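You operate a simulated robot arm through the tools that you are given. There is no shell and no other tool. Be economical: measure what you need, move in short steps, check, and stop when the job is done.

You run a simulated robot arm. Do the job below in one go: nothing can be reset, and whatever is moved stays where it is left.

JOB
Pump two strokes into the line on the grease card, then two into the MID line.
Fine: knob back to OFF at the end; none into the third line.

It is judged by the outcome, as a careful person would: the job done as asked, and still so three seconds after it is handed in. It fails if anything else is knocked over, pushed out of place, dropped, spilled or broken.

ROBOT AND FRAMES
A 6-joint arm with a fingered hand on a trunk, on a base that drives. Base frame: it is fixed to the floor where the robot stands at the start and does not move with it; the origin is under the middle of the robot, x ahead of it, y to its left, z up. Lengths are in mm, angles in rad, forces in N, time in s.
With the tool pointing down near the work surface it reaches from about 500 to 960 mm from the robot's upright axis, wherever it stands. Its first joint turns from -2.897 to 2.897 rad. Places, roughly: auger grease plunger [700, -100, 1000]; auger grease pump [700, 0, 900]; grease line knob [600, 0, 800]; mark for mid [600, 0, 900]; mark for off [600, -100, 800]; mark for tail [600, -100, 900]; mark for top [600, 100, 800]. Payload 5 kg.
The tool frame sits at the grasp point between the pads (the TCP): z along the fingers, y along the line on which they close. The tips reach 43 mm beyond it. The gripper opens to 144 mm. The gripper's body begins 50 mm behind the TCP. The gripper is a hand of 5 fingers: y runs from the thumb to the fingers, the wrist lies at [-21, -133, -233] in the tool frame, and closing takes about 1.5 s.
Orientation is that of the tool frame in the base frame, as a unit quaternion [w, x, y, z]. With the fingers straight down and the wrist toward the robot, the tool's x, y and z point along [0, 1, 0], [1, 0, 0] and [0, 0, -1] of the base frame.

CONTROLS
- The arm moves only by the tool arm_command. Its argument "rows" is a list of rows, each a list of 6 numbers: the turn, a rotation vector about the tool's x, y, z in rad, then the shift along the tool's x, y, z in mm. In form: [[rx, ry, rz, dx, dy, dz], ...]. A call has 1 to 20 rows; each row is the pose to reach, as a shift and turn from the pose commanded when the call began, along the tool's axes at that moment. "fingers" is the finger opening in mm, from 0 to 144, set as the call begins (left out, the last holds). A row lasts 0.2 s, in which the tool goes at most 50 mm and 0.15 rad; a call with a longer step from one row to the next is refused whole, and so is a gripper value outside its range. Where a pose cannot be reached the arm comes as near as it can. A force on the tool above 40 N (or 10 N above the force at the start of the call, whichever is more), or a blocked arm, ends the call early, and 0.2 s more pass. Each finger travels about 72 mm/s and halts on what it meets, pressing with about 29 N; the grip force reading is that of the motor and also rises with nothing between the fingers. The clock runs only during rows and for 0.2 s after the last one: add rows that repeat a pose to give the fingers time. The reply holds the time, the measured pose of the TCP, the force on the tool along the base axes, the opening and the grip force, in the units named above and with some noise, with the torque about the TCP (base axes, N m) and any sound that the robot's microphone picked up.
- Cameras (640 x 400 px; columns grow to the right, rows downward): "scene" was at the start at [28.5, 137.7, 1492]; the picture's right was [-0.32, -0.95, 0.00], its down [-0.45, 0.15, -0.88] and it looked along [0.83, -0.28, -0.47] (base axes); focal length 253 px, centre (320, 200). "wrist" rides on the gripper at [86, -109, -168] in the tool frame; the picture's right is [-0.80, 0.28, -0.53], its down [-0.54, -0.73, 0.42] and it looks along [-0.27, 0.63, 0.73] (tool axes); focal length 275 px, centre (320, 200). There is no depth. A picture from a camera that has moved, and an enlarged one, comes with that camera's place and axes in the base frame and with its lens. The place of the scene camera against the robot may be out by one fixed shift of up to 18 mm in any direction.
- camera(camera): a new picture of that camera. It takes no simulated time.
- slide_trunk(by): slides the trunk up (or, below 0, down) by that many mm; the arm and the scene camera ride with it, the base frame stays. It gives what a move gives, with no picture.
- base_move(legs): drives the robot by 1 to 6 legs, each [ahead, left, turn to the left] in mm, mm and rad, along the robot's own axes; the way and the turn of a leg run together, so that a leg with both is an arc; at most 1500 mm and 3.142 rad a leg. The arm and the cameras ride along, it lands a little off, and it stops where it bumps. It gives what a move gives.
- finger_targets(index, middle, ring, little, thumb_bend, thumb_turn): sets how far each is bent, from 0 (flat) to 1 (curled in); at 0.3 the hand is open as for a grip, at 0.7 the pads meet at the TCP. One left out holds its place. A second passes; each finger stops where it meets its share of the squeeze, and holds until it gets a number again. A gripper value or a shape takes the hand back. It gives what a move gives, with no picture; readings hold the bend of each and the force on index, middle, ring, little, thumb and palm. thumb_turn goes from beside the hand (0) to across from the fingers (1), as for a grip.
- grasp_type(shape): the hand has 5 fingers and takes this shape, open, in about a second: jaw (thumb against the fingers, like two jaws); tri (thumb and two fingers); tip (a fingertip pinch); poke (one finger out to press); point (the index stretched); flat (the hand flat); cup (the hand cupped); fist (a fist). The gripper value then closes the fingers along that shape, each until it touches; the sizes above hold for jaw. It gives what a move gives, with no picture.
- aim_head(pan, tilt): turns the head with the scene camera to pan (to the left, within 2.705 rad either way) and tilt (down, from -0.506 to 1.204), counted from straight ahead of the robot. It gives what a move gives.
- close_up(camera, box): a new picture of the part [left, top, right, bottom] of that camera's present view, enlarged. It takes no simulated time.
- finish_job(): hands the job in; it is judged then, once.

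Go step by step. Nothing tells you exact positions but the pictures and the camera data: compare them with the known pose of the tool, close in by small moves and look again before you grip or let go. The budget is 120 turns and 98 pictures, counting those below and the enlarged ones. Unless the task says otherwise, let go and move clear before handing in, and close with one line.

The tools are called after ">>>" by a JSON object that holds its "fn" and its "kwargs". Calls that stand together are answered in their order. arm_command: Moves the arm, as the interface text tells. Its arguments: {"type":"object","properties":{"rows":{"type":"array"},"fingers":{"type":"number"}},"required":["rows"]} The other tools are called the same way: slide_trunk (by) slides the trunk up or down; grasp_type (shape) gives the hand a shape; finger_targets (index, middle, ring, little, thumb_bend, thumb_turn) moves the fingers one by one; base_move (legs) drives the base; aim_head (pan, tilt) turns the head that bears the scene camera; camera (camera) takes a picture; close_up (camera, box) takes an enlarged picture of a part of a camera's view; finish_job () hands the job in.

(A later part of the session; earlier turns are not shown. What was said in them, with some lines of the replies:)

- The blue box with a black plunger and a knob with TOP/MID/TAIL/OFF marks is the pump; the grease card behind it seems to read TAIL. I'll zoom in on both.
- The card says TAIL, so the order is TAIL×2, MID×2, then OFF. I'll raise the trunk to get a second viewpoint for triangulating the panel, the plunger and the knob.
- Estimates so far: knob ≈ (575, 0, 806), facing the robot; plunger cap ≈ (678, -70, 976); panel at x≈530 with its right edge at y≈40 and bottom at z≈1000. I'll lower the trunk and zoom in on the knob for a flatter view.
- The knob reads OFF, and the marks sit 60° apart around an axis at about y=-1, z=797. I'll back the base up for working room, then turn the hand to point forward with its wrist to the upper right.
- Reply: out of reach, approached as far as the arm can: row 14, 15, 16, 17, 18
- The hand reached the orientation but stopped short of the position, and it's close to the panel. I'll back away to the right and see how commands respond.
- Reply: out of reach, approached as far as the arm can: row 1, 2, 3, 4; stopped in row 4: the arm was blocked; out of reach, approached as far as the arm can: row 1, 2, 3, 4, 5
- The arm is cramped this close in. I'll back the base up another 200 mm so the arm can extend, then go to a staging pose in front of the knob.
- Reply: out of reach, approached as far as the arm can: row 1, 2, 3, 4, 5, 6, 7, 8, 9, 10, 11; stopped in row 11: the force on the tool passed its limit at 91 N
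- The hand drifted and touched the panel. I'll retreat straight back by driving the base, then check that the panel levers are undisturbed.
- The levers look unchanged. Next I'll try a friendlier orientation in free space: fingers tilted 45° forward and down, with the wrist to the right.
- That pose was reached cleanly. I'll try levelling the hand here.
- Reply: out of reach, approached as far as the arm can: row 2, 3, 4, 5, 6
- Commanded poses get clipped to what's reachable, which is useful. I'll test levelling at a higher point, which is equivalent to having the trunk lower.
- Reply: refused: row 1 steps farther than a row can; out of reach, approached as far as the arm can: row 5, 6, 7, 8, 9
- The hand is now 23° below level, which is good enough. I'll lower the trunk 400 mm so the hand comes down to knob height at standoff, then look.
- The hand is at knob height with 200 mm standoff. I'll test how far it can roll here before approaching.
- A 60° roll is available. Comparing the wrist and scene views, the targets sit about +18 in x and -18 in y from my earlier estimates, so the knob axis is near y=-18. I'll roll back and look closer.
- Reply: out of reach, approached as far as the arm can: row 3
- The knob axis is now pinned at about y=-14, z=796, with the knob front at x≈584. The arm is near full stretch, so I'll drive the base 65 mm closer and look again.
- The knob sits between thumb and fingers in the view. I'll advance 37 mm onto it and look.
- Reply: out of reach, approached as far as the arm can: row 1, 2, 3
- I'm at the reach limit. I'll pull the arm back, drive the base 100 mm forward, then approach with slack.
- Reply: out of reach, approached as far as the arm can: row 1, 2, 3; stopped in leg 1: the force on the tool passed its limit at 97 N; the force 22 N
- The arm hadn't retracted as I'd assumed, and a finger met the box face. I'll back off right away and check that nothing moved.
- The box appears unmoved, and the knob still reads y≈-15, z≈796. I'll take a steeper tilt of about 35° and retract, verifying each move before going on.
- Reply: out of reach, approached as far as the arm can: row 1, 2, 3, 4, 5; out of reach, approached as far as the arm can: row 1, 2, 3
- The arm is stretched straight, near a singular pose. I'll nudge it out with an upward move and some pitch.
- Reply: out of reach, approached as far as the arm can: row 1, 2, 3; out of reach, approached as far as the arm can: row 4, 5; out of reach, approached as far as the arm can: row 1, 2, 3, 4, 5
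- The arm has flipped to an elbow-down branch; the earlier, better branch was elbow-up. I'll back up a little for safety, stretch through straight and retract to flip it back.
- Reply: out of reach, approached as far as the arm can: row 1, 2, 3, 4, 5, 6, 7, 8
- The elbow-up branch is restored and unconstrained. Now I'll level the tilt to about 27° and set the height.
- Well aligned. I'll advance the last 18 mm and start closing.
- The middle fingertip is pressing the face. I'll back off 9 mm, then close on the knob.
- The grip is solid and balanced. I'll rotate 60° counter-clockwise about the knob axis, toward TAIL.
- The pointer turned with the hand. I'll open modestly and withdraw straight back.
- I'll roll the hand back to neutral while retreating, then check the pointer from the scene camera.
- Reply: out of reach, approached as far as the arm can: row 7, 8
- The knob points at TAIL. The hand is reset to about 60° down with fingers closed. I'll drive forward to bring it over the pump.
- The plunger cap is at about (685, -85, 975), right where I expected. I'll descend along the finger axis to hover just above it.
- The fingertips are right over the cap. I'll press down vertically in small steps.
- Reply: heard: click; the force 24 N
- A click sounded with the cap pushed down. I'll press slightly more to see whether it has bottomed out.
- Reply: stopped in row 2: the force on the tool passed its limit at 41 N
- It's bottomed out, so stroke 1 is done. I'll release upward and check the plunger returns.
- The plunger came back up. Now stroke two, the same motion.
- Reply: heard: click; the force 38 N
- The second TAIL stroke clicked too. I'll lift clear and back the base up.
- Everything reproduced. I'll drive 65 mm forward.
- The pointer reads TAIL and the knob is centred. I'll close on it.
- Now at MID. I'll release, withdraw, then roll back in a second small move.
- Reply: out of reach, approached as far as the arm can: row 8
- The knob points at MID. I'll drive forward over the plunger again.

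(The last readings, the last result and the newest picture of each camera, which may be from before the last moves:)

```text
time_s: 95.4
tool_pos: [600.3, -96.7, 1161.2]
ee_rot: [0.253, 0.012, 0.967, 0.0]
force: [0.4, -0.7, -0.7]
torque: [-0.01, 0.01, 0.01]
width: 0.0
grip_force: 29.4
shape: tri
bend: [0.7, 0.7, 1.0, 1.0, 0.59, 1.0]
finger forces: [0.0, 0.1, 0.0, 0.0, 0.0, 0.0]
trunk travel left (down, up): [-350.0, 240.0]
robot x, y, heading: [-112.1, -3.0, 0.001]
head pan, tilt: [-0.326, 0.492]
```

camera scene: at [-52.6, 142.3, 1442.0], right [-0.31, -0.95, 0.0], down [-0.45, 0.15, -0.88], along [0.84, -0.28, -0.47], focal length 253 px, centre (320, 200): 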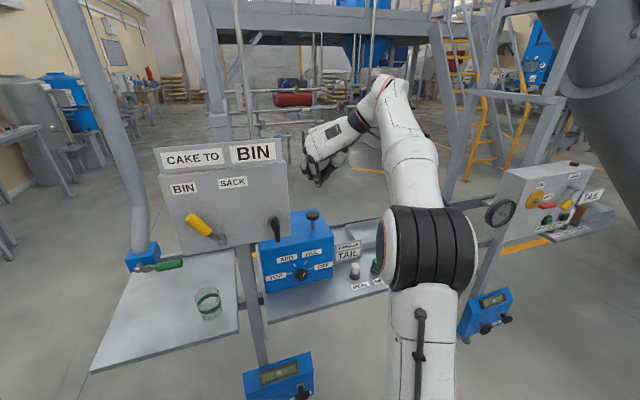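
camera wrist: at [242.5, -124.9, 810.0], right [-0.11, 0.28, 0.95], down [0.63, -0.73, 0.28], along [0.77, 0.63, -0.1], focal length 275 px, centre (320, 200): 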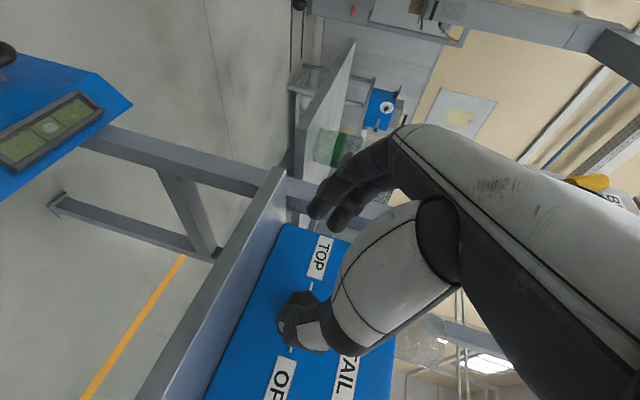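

>>> {"fn": "arm_command", "kwargs": {"rows": [[0, 0, 0, 0, 4, 32], [0, 0, 0, 0, 7, 64], [0, 0, 0, 1, 10, 96], [0, 0, 0, 1, 13, 129]]}}

>>> {"fn": "camera", "kwargs": {"camera": "wrist"}}

>>> {"fn": "close_up", "kwargs": {"camera": "scene", "box": [250, 140, 410, 260]}}

```text
time_s: 96.4
tool_pos: [663.5, -84.3, 1048.3]
ee_rot: [0.254, 0.012, 0.967, -0.001]
force: [-0.2, 0.3, -0.5]
torque: [-0.01, -0.02, -0.02]
width: 0.0
grip_force: 28.9
shape: tri
bend: [0.7, 0.7, 1.0, 1.0, 0.59, 1.0]
finger forces: [0.0, 0.1, 0.0, 0.1, 0.1, 0.1]
trunk travel left (down, up): [-350.0, 240.0]
robot x, y, heading: [-105.0, 5.7, -0.002]
head pan, tilt: [-0.326, 0.492]
```

```text
40 pictures are left
camera wrist: at [505.6, -190.2, 1151.3], right [0.44, 0.27, 0.86], down [0.66, -0.74, -0.11], along [0.61, 0.62, -0.5], focal length 275 px, centre (320, 200)
```

wrist: 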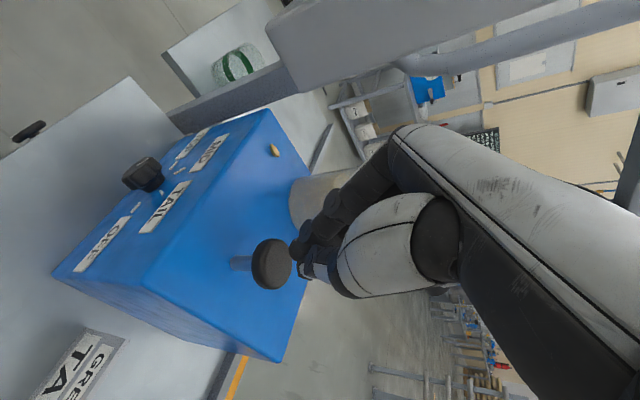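

```text
3.33 times, centred on (330, 200) of scene
camera zoom: at [-78.9, 139.8, 1442.0], right [-0.32, -0.95, 0.0], down [-0.45, 0.15, -0.88], along [0.83, -0.28, -0.47], focal length 844 px, centre (287, 200)
```

zoom: 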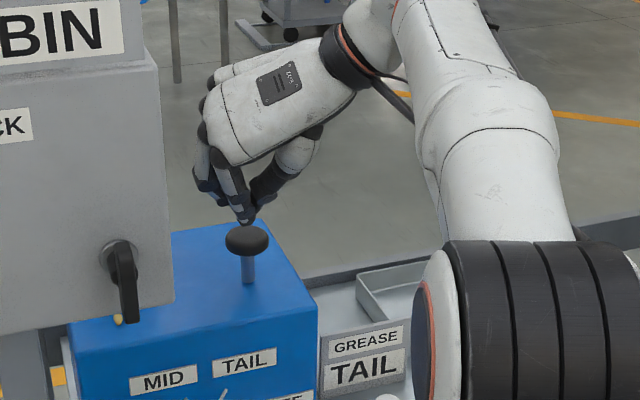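

Aligned over the cap just as before. First MID stroke.

>>> {"fn": "arm_command", "kwargs": {"rows": [[0, 0, 0, 5, 0, 9], [0, 0, 0, 10, 0, 17], [0, 0, 0, 15, 0, 26], [0, 0, 0, 18, 0, 31], [0, 0, 0, 20, 0, 35], [0, 0, 0, 21, 0, 37], [0, 0, 0, 22, 0, 39]]}}

```text
time_s: 98.0
tool_pos: [662.2, -83.3, 1010.1]
ee_rot: [0.257, 0.012, 0.966, -0.001]
force: [0.8, 2.4, 34.2]
torque: [0.23, -0.24, 0.01]
width: 0.0
grip_force: 29.3
shape: tri
bend: [0.7, 0.7, 1.0, 1.0, 0.59, 1.0]
finger forces: [54.9, 0.0, 0.0, 0.0, 0.1, 0.1]
trunk travel left (down, up): [-350.0, 240.0]
robot x, y, heading: [-108.9, 0.6, 0.006]
head pan, tilt: [-0.326, 0.492]
heard: click
```

>>> {"fn": "arm_command", "kwargs": {"rows": [[0, 0, 0, -5, 0, -9], [0, 0, 0, -10, 0, -17], [0, 0, 0, -15, 0, -26], [0, 0, 0, -22, 0, -39], [0, 0, 0, -22, 0, -39], [0, 0, 0, -22, 0, -39]]}}

>>> {"fn": "close_up", "kwargs": {"camera": "scene", "box": [250, 140, 410, 260]}}

```text
time_s: 99.4
tool_pos: [664.0, -84.7, 1049.0]
ee_rot: [0.254, 0.011, 0.967, 0.0]
force: [-0.4, -0.1, -0.3]
torque: [-0.04, -0.01, -0.02]
width: 0.0
grip_force: 28.9
shape: tri
bend: [0.7, 0.7, 1.0, 1.0, 0.59, 1.0]
finger forces: [0.0, 0.1, 0.0, 0.0, 0.1, 0.1]
trunk travel left (down, up): [-350.0, 240.0]
robot x, y, heading: [-106.8, 3.6, 0.003]
head pan, tilt: [-0.326, 0.492]
```

```text
3.33 times, centred on (330, 200) of scene
camera zoom: at [-78.9, 139.8, 1442.0], right [-0.32, -0.95, 0.0], down [-0.45, 0.15, -0.88], along [0.83, -0.28, -0.47], focal length 844 px, centre (287, 200)
```

zoom: 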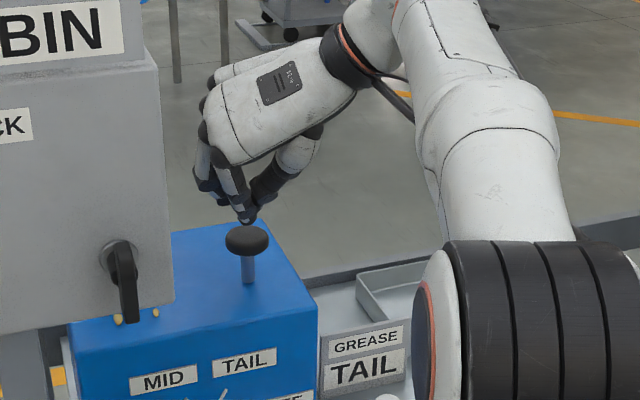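

The first MID stroke registered and the plunger returned. Second MID stroke now.

>>> {"fn": "arm_command", "kwargs": {"rows": [[0, 0, 0, 5, 0, 9], [0, 0, 0, 10, 0, 17], [0, 0, 0, 15, 0, 26], [0, 0, 0, 18, 0, 31], [0, 0, 0, 20, 0, 35], [0, 0, 0, 21, 0, 37], [0, 0, 0, 22, 0, 39]]}}

```text
time_s: 101.0
tool_pos: [661.5, -83.5, 1010.1]
ee_rot: [0.258, 0.011, 0.966, 0.001]
force: [0.7, 2.7, 33.9]
torque: [0.26, -0.21, -0.01]
width: 0.3
grip_force: 29.0
shape: tri
bend: [0.7, 0.7, 1.0, 1.0, 0.59, 1.0]
finger forces: [55.6, 0.1, 0.0, 0.0, 0.1, 0.1]
trunk travel left (down, up): [-350.0, 240.0]
robot x, y, heading: [-108.0, 1.3, 0.003]
head pan, tilt: [-0.326, 0.492]
heard: click
```

That clicked as well, so all four strokes are done. I'll lift clear and back up.

>>> {"fn": "arm_command", "kwargs": {"rows": [[0, 0, 0, -15, 0, -26], [0, 0, 0, -30, 0, -52], [0, 0, 0, -45, 0, -79], [0, 0, 0, -60, 0, -105]]}}

>>> {"fn": "base_move", "kwargs": {"legs": [[-245, 0, 0]]}}

```text
time_s: 102.0
tool_pos: [663.2, -86.0, 1123.1]
ee_rot: [0.252, 0.011, 0.968, 0.0]
force: [1.4, -0.3, -0.6]
torque: [-0.03, -0.01, -0.01]
width: 0.0
grip_force: 29.1
shape: tri
bend: [0.7, 0.7, 1.0, 1.0, 0.59, 1.0]
finger forces: [0.1, 0.0, 0.1, 0.0, 0.0, 0.1]
trunk travel left (down, up): [-350.0, 240.0]
robot x, y, heading: [-109.5, 1.0, -0.005]
head pan, tilt: [-0.326, 0.492]
```

```text
time_s: 103.8
tool_pos: [417.2, -85.9, 1124.1]
ee_rot: [0.253, 0.011, 0.967, 0.0]
force: [0.5, 0.3, -0.8]
torque: [-0.03, -0.01, 0.03]
width: 0.1
grip_force: 28.9
shape: tri
bend: [0.7, 0.7, 1.0, 1.0, 0.59, 1.0]
finger forces: [0.1, 0.0, 0.0, 0.0, 0.0, 0.0]
trunk travel left (down, up): [-350.0, 240.0]
robot x, y, heading: [-354.3, 4.5, 0.0]
head pan, tilt: [-0.326, 0.492]
```

>>> {"fn": "arm_command", "kwargs": {"rows": [[-0.002, -0.1, -0.003, -5, 12, -4], [-0.004, -0.2, -0.007, -10, 24, -7], [-0.006, -0.3, -0.01, -15, 36, -11], [-0.008, -0.4, -0.013, -20, 48, -15], [-0.01, -0.5, -0.017, -25, 59, -18], [-0.011, -0.588, -0.02, -30, 70, -22]], "fingers": 80}}

>>> {"fn": "slide_trunk", "kwargs": {"by": -350}}

```text
time_s: 105.2
tool_pos: [436.9, -15.4, 1157.9]
ee_rot: [0.523, 0.0, 0.852, -0.002]
force: [-0.2, 0.1, -0.3]
torque: [0.0, 0.02, 0.01]
width: 79.5
grip_force: 0.0
shape: tri
bend: [0.74, 0.43, 0.99, 0.99, 0.68, 1.0]
finger forces: [0.1, 0.0, 0.0, 0.0, 0.0, 0.1]
trunk travel left (down, up): [-350.0, 240.0]
robot x, y, heading: [-353.1, -2.1, -0.003]
head pan, tilt: [-0.326, 0.492]
```

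```text
time_s: 108.7
tool_pos: [437.3, -17.7, 808.0]
ee_rot: [0.523, 0.0, 0.852, -0.001]
force: [-0.2, -0.3, 0.0]
torque: [0.01, 0.02, 0.01]
width: 79.9
grip_force: 0.0
shape: tri
bend: [0.74, 0.43, 0.99, 0.99, 0.68, 1.0]
finger forces: [0.0, 0.0, 0.0, 0.1, 0.0, 0.1]
trunk travel left (down, up): [0.0, 590.0]
robot x, y, heading: [-349.1, 4.5, -0.003]
head pan, tilt: [-0.326, 0.492]
```

Next is the return to OFF, in two 60° clockwise turns. I'll drive in and pre-roll the hand at standoff.

>>> {"fn": "base_move", "kwargs": {"legs": [[55, 0, 0]]}}

>>> {"fn": "arm_command", "kwargs": {"rows": [[0.0616, 0, -0.12, 0.1, 1.8, 0], [0.123, 0, -0.24, 0.4, 3.5, 0.2], [0.185, 0, -0.36, 0.9, 5.1, 0.5], [0.246, 0, -0.481, 1.6, 6.7, 0.8], [0.308, 0, -0.601, 2.5, 8.1, 1.3], [0.369, 0, -0.721, 3.6, 9.4, 1.8], [0.431, 0, -0.841, 4.8, 10.5, 2.5], [0.478, 0, -0.932, 6.1, 11.5, 3.1]], "fingers": 65}}

>>> {"fn": "camera", "kwargs": {"camera": "wrist"}}

```text
time_s: 109.6
tool_pos: [490.5, -15.3, 808.1]
ee_rot: [0.523, 0.0, 0.853, 0.0]
force: [0.6, -0.4, -0.4]
torque: [0.01, 0.0, -0.01]
width: 79.9
grip_force: 0.2
shape: tri
bend: [0.74, 0.43, 0.99, 0.99, 0.68, 1.0]
finger forces: [0.0, 0.0, 0.1, 0.0, 0.0, 0.1]
trunk travel left (down, up): [0.0, 590.0]
robot x, y, heading: [-298.8, -0.0, 0.002]
head pan, tilt: [-0.326, 0.492]
```

```text
time_s: 111.4
tool_pos: [490.5, -4.8, 801.3]
ee_rot: [0.452, -0.26, 0.738, -0.429]
force: [0.6, -0.7, 1.1]
torque: [0.0, 0.0, 0.03]
width: 65.6
grip_force: 0.1
shape: tri
bend: [0.74, 0.47, 0.99, 0.99, 0.72, 1.0]
finger forces: [0.0, 0.1, 0.0, 0.1, 0.0, 0.0]
trunk travel left (down, up): [0.0, 590.0]
robot x, y, heading: [-302.0, 2.6, -0.003]
head pan, tilt: [-0.326, 0.492]
```

```text
37 pictures are left
camera wrist: at [303.1, -58.7, 895.0], right [-0.11, 0.97, 0.23], down [0.62, -0.11, 0.78], along [0.78, 0.23, -0.59], focal length 275 px, centre (320, 200)
```

wrist: 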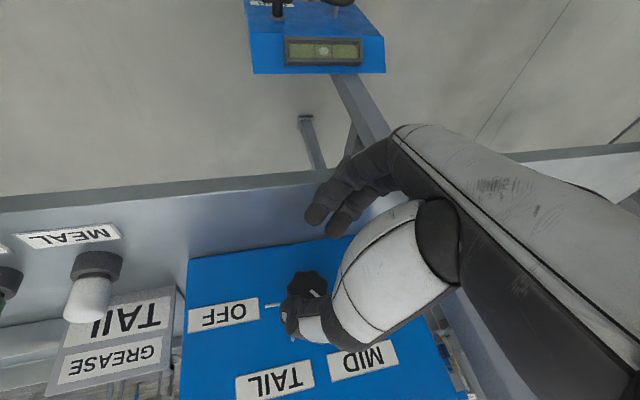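

Aligned. I'll advance onto the knob to the same pose I withdrew from earlier.

>>> {"fn": "arm_command", "kwargs": {"rows": [[0, 0, 0, -10, 0, 20], [0, 0, 0, -20, 0, 40], [0, 0, 0, -26, 0, 52], [0, 0, 0, -32, 0, 62]]}}

>>> {"fn": "close_up", "kwargs": {"camera": "wrist", "box": [200, 180, 400, 380]}}

```text
time_s: 112.4
tool_pos: [561.1, -3.8, 800.3]
ee_rot: [0.452, -0.26, 0.738, -0.428]
force: [-0.3, 0.9, 0.0]
torque: [-0.03, 0.02, 0.02]
width: 65.5
grip_force: 0.1
shape: tri
bend: [0.74, 0.47, 0.99, 0.99, 0.72, 1.0]
finger forces: [0.1, 0.0, 0.0, 0.0, 0.0, 0.1]
trunk travel left (down, up): [0.0, 590.0]
robot x, y, heading: [-296.7, 3.3, 0.003]
head pan, tilt: [-0.326, 0.492]
```

```text
2.00 times, centred on (300, 280) of wrist
camera zoom: at [372.2, -58.9, 894.8], right [-0.11, 0.97, 0.23], down [0.62, -0.11, 0.78], along [0.78, 0.23, -0.59], focal length 551 px, centre (360, 40)
```

zoom: 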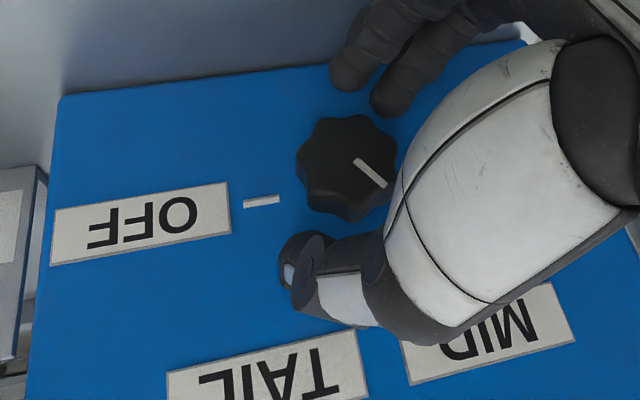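

>>> {"fn": "arm_command", "kwargs": {"rows": [[0, 0, 0, 0, 0, 0], [0, 0, 0, 0, 0, 0], [0, 0, 0, 0, 0, 0], [0, 0, 0, 0, 0, 0], [0, 0, 0, 0, 0, 0]], "fingers": 10}}

```text
time_s: 113.6
tool_pos: [559.5, -5.4, 802.4]
ee_rot: [0.453, -0.261, 0.737, -0.428]
force: [2.8, -1.8, 0.6]
torque: [-0.08, -0.09, 0.03]
width: 35.6
grip_force: 28.7
shape: tri
bend: [0.74, 0.56, 1.0, 1.0, 0.74, 1.0]
finger forces: [11.8, 12.4, 0.1, 0.0, 26.5, 0.0]
trunk travel left (down, up): [0.0, 590.0]
robot x, y, heading: [-298.5, 2.4, 0.0]
head pan, tilt: [-0.326, 0.492]
```

Gripped. I'll rotate 60° clockwise, from MID to TAIL.

>>> {"fn": "arm_command", "kwargs": {"rows": [[-0.0616, 0, 0.12, 0.1, -1.8, 0], [-0.123, 0, 0.24, 0.4, -3.5, 0.2], [-0.185, 0, 0.36, 0.9, -5.1, 0.5], [-0.246, 0, 0.481, 1.6, -6.7, 0.8], [-0.308, 0, 0.601, 2.5, -8.1, 1.3], [-0.369, 0, 0.721, 3.6, -9.4, 1.8], [-0.431, 0, 0.841, 4.8, -10.5, 2.5], [-0.487, 0, 0.95, 6.1, -11.5, 3.1]]}}

>>> {"fn": "close_up", "kwargs": {"camera": "wrist", "box": [220, 180, 420, 380]}}

```text
time_s: 115.4
tool_pos: [560.3, -15.4, 807.7]
ee_rot: [0.523, 0.005, 0.852, 0.009]
force: [0.2, 1.7, -2.8]
torque: [-0.03, 0.03, 0.03]
width: 35.3
grip_force: 29.3
shape: tri
bend: [0.74, 0.56, 1.0, 1.0, 0.74, 1.0]
finger forces: [13.9, 14.2, 0.1, 0.1, 26.8, 0.0]
trunk travel left (down, up): [0.0, 590.0]
robot x, y, heading: [-299.9, 2.5, -0.001]
head pan, tilt: [-0.326, 0.492]
```

```text
2.00 times, centred on (320, 280) of wrist
camera zoom: at [372.8, -124.4, 804.4], right [-0.11, 0.26, 0.96], down [0.62, -0.73, 0.28], along [0.77, 0.63, -0.08], focal length 551 px, centre (320, 40)
```

zoom: 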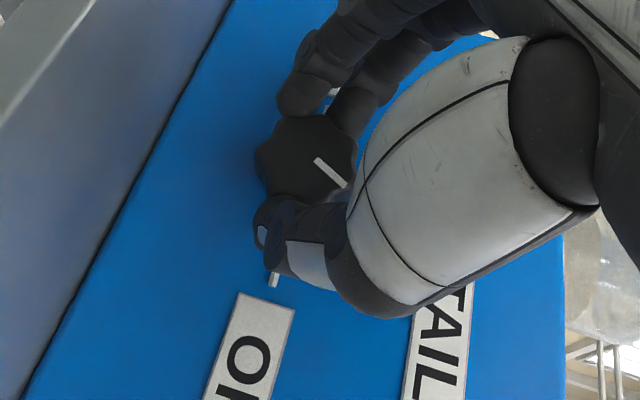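

At TAIL. I'll release, back off 70 mm and pre-roll for the second turn.

>>> {"fn": "arm_command", "kwargs": {"rows": [[0, 0, 0, 0, 0, 0], [0, 0, 0, 0, 0, 0], [0, 0, 0, 0, 0, 0], [0, 0, 0, 9, 0, -18], [0, 0, 0, 18, 0, -36], [0, 0, 0, 27, 0, -53], [0, 0, 0, 32, 0, -62]], "fingers": 65}}

>>> {"fn": "arm_command", "kwargs": {"rows": [[0.0616, 0, -0.12, 0.1, 1.8, 0], [0.123, 0, -0.24, 0.4, 3.5, 0.2], [0.185, 0, -0.36, 0.9, 5.1, 0.5], [0.246, 0, -0.481, 1.6, 6.7, 0.8], [0.308, 0, -0.601, 2.5, 8.1, 1.3], [0.369, 0, -0.721, 3.6, 9.4, 1.8], [0.431, 0, -0.841, 4.8, 10.5, 2.5], [0.478, 0, -0.932, 6.1, 11.5, 3.1]]}}

```text
time_s: 117.0
tool_pos: [490.7, -17.0, 806.6]
ee_rot: [0.523, 0.005, 0.852, 0.007]
force: [-0.2, 0.4, -0.1]
torque: [0.03, -0.05, -0.01]
width: 64.6
grip_force: 0.1
shape: tri
bend: [0.74, 0.47, 0.99, 0.99, 0.72, 1.0]
finger forces: [0.0, 0.0, 0.2, 0.0, 0.0, 0.1]
trunk travel left (down, up): [0.0, 590.0]
robot x, y, heading: [-298.1, 2.8, 0.001]
head pan, tilt: [-0.326, 0.492]
```

```text
time_s: 118.8
tool_pos: [491.1, -4.2, 800.5]
ee_rot: [0.455, -0.256, 0.741, -0.422]
force: [-0.2, 0.2, -0.7]
torque: [-0.03, 0.0, -0.01]
width: 64.5
grip_force: 0.1
shape: tri
bend: [0.74, 0.47, 0.99, 0.99, 0.72, 1.0]
finger forces: [0.1, 0.0, 0.0, 0.0, 0.0, 0.1]
trunk travel left (down, up): [0.0, 590.0]
robot x, y, heading: [-301.8, -0.1, -0.002]
head pan, tilt: [-0.326, 0.492]
```

>>> {"fn": "arm_command", "kwargs": {"rows": [[0, 0, 0, -10, 0, 20], [0, 0, 0, -20, 0, 40], [0, 0, 0, -26, 0, 52], [0, 0, 0, -32, 0, 62]]}}

>>> {"fn": "close_up", "kwargs": {"camera": "wrist", "box": [200, 180, 400, 380]}}

```text
time_s: 119.8
tool_pos: [561.2, -4.7, 801.5]
ee_rot: [0.455, -0.256, 0.742, -0.421]
force: [0.5, 0.1, -0.1]
torque: [-0.03, 0.01, -0.01]
width: 64.6
grip_force: 0.0
shape: tri
bend: [0.74, 0.47, 0.99, 0.99, 0.72, 1.0]
finger forces: [0.1, 0.1, 0.0, 0.0, 0.1, 0.0]
trunk travel left (down, up): [0.0, 590.0]
robot x, y, heading: [-298.7, 2.5, 0.001]
head pan, tilt: [-0.326, 0.492]
```

```text
2.00 times, centred on (300, 280) of wrist
camera zoom: at [373.3, -61.2, 893.8], right [-0.11, 0.96, 0.25], down [0.62, -0.13, 0.77], along [0.78, 0.24, -0.58], focal length 551 px, centre (360, 40)
```

zoom: 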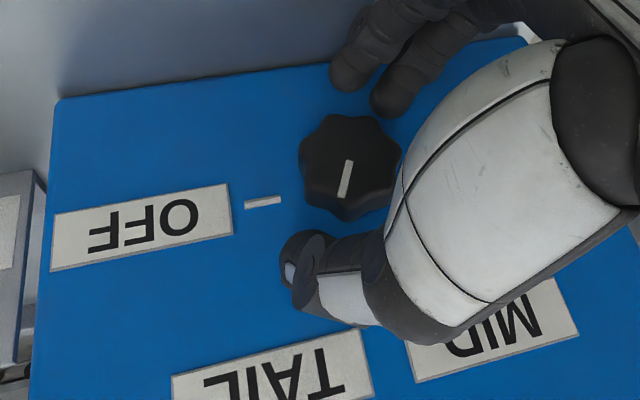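

>>> {"fn": "arm_command", "kwargs": {"rows": [[0, 0, 0, 0, 0, 0], [0, 0, 0, 0, 0, 0], [0, 0, 0, 0, 0, 0], [0, 0, 0, 0, 0, 0], [0, 0, 0, 0, 0, 0]], "fingers": 10}}

>>> {"fn": "arm_command", "kwargs": {"rows": [[-0.0616, 0, 0.12, 0.1, -1.8, 0], [-0.123, 0, 0.24, 0.4, -3.5, 0.2], [-0.185, 0, 0.36, 0.9, -5.1, 0.5], [-0.246, 0, 0.481, 1.6, -6.7, 0.8], [-0.308, 0, 0.601, 2.5, -8.1, 1.3], [-0.369, 0, 0.721, 3.6, -9.4, 1.8], [-0.431, 0, 0.841, 4.8, -10.5, 2.5], [-0.487, 0, 0.95, 6.1, -11.5, 3.1]]}}

>>> {"fn": "close_up", "kwargs": {"camera": "wrist", "box": [220, 180, 420, 380]}}

```text
time_s: 121.0
tool_pos: [561.8, -5.9, 801.8]
ee_rot: [0.455, -0.256, 0.742, -0.421]
force: [4.4, -1.6, 0.8]
torque: [-0.06, -0.02, 0.01]
width: 34.8
grip_force: 29.6
shape: tri
bend: [0.73, 0.56, 1.0, 1.0, 0.74, 1.0]
finger forces: [12.0, 12.3, 0.0, 0.0, 26.3, 0.0]
trunk travel left (down, up): [0.0, 590.0]
robot x, y, heading: [-302.5, 3.1, -0.003]
head pan, tilt: [-0.326, 0.492]
```

```text
time_s: 122.8
tool_pos: [560.7, -15.3, 807.4]
ee_rot: [0.521, 0.011, 0.853, 0.017]
force: [8.9, -1.1, -4.6]
torque: [-0.03, -0.06, -0.1]
width: 34.8
grip_force: 28.7
shape: tri
bend: [0.73, 0.56, 1.0, 1.0, 0.74, 1.0]
finger forces: [12.5, 12.6, 0.1, 0.0, 26.5, 0.0]
trunk travel left (down, up): [0.0, 590.0]
robot x, y, heading: [-300.3, -1.6, -0.004]
head pan, tilt: [-0.326, 0.492]
```

```text
2.00 times, centred on (320, 280) of wrist
camera zoom: at [373.3, -124.2, 801.9], right [-0.11, 0.25, 0.96], down [0.62, -0.74, 0.26], along [0.77, 0.63, -0.07], focal length 551 px, centre (320, 40)
```

zoom: 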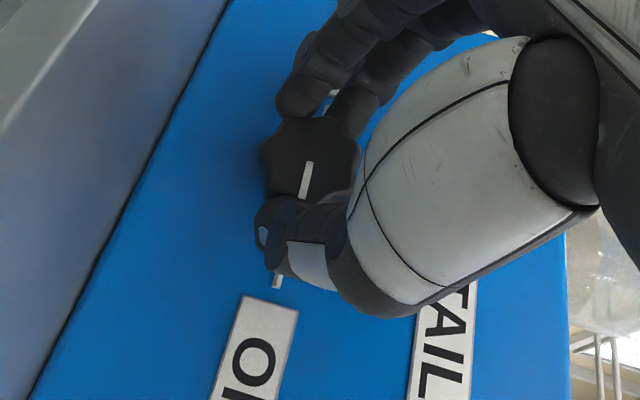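

The pointer is back near OFF. I'll release, withdraw and verify.

>>> {"fn": "arm_command", "kwargs": {"rows": [[0, 0, 0, 0, 0, 0], [0, 0, 0, 0, 0, 0], [0, 0, 0, 0, 0, 0], [0, 0, 0, 9, 0, -18], [0, 0, 0, 18, 0, -36], [0, 0, 0, 27, 0, -53], [0, 0, 0, 32, 0, -62]], "fingers": 70}}

>>> {"fn": "base_move", "kwargs": {"legs": [[-100, 0, 0]]}}

>>> {"fn": "slide_trunk", "kwargs": {"by": 350}}

>>> {"fn": "camera", "kwargs": {"camera": "scene"}}

>>> {"fn": "close_up", "kwargs": {"camera": "scene", "box": [250, 180, 330, 240]}}

```text
time_s: 124.4
tool_pos: [490.6, -16.3, 807.3]
ee_rot: [0.523, 0.011, 0.852, 0.016]
force: [-0.1, 0.4, -0.8]
torque: [0.02, -0.01, 0.02]
width: 69.5
grip_force: 0.1
shape: tri
bend: [0.74, 0.45, 0.99, 0.99, 0.71, 1.0]
finger forces: [0.0, 0.0, 0.0, 0.0, 0.1, 0.0]
trunk travel left (down, up): [0.0, 590.0]
robot x, y, heading: [-297.0, 4.3, 0.002]
head pan, tilt: [-0.326, 0.492]
```

```text
time_s: 125.6
tool_pos: [390.4, -14.5, 807.3]
ee_rot: [0.524, 0.01, 0.852, 0.016]
force: [0.1, -0.3, 0.2]
torque: [-0.01, -0.01, -0.02]
width: 69.6
grip_force: 0.1
shape: tri
bend: [0.74, 0.45, 0.99, 0.99, 0.71, 1.0]
finger forces: [0.1, 0.1, 0.0, 0.2, 0.0, 0.1]
trunk travel left (down, up): [0.0, 590.0]
robot x, y, heading: [-397.9, -0.2, -0.003]
head pan, tilt: [-0.326, 0.492]
```

```text
time_s: 129.0
tool_pos: [391.1, -14.3, 1157.8]
ee_rot: [0.523, 0.01, 0.852, 0.016]
force: [0.3, -0.5, 0.5]
torque: [-0.04, -0.01, 0.0]
width: 69.3
grip_force: 0.0
shape: tri
bend: [0.74, 0.45, 0.99, 0.99, 0.71, 1.0]
finger forces: [0.0, 0.0, 0.1, 0.0, 0.1, 0.0]
trunk travel left (down, up): [-350.0, 240.0]
robot x, y, heading: [-400.4, 3.1, 0.007]
head pan, tilt: [-0.326, 0.492]
```

```text
32 pictures are left
camera scene: at [-369.4, 140.0, 1442.0], right [-0.32, -0.95, 0.0], down [-0.45, 0.15, -0.88], along [0.83, -0.28, -0.47], focal length 253 px, centre (320, 200)
```

scene: 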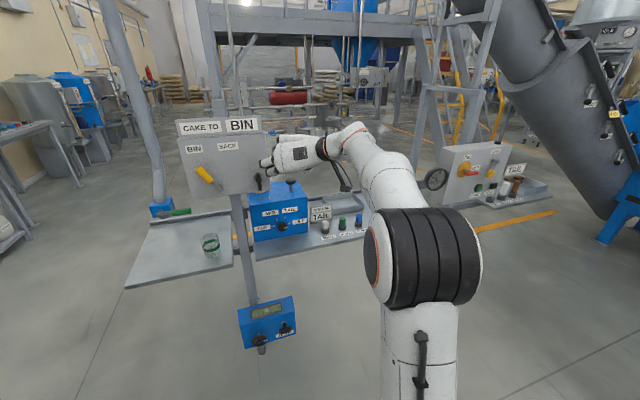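

```text
6.67 times, centred on (290, 210) of scene
camera zoom: at [-369.4, 140.0, 1442.0], right [-0.32, -0.95, 0.0], down [-0.45, 0.15, -0.88], along [0.83, -0.28, -0.47], focal length 1689 px, centre (520, 133)
```

zoom: 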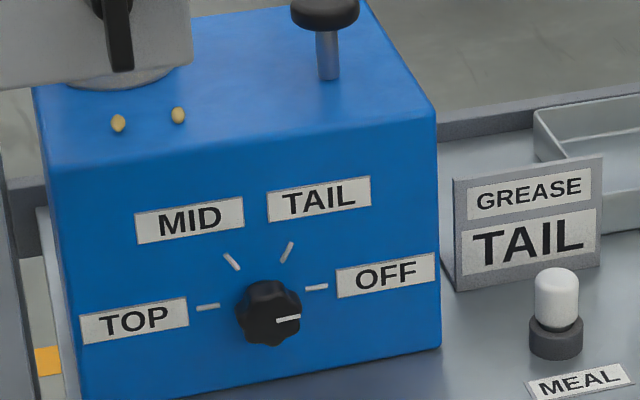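

The knob is back on OFF, with its pointer parallel to the mark. The plunger is up, nothing else has moved, and the hand is clear, so I'm handing in.

>>> {"fn": "finish_job", "kwargs": {}}

```text
The job is handed in.
```

I pumped two strokes into TAIL (the line on the grease card), then two into MID, and turned the knob back to OFF; the TOP line got none. Early on, the hand bumped the panel and a finger hit the pump box with some force (about 90–97 N). In pictures afterwards, the panel levers, the box and everything around them looked unmoved.
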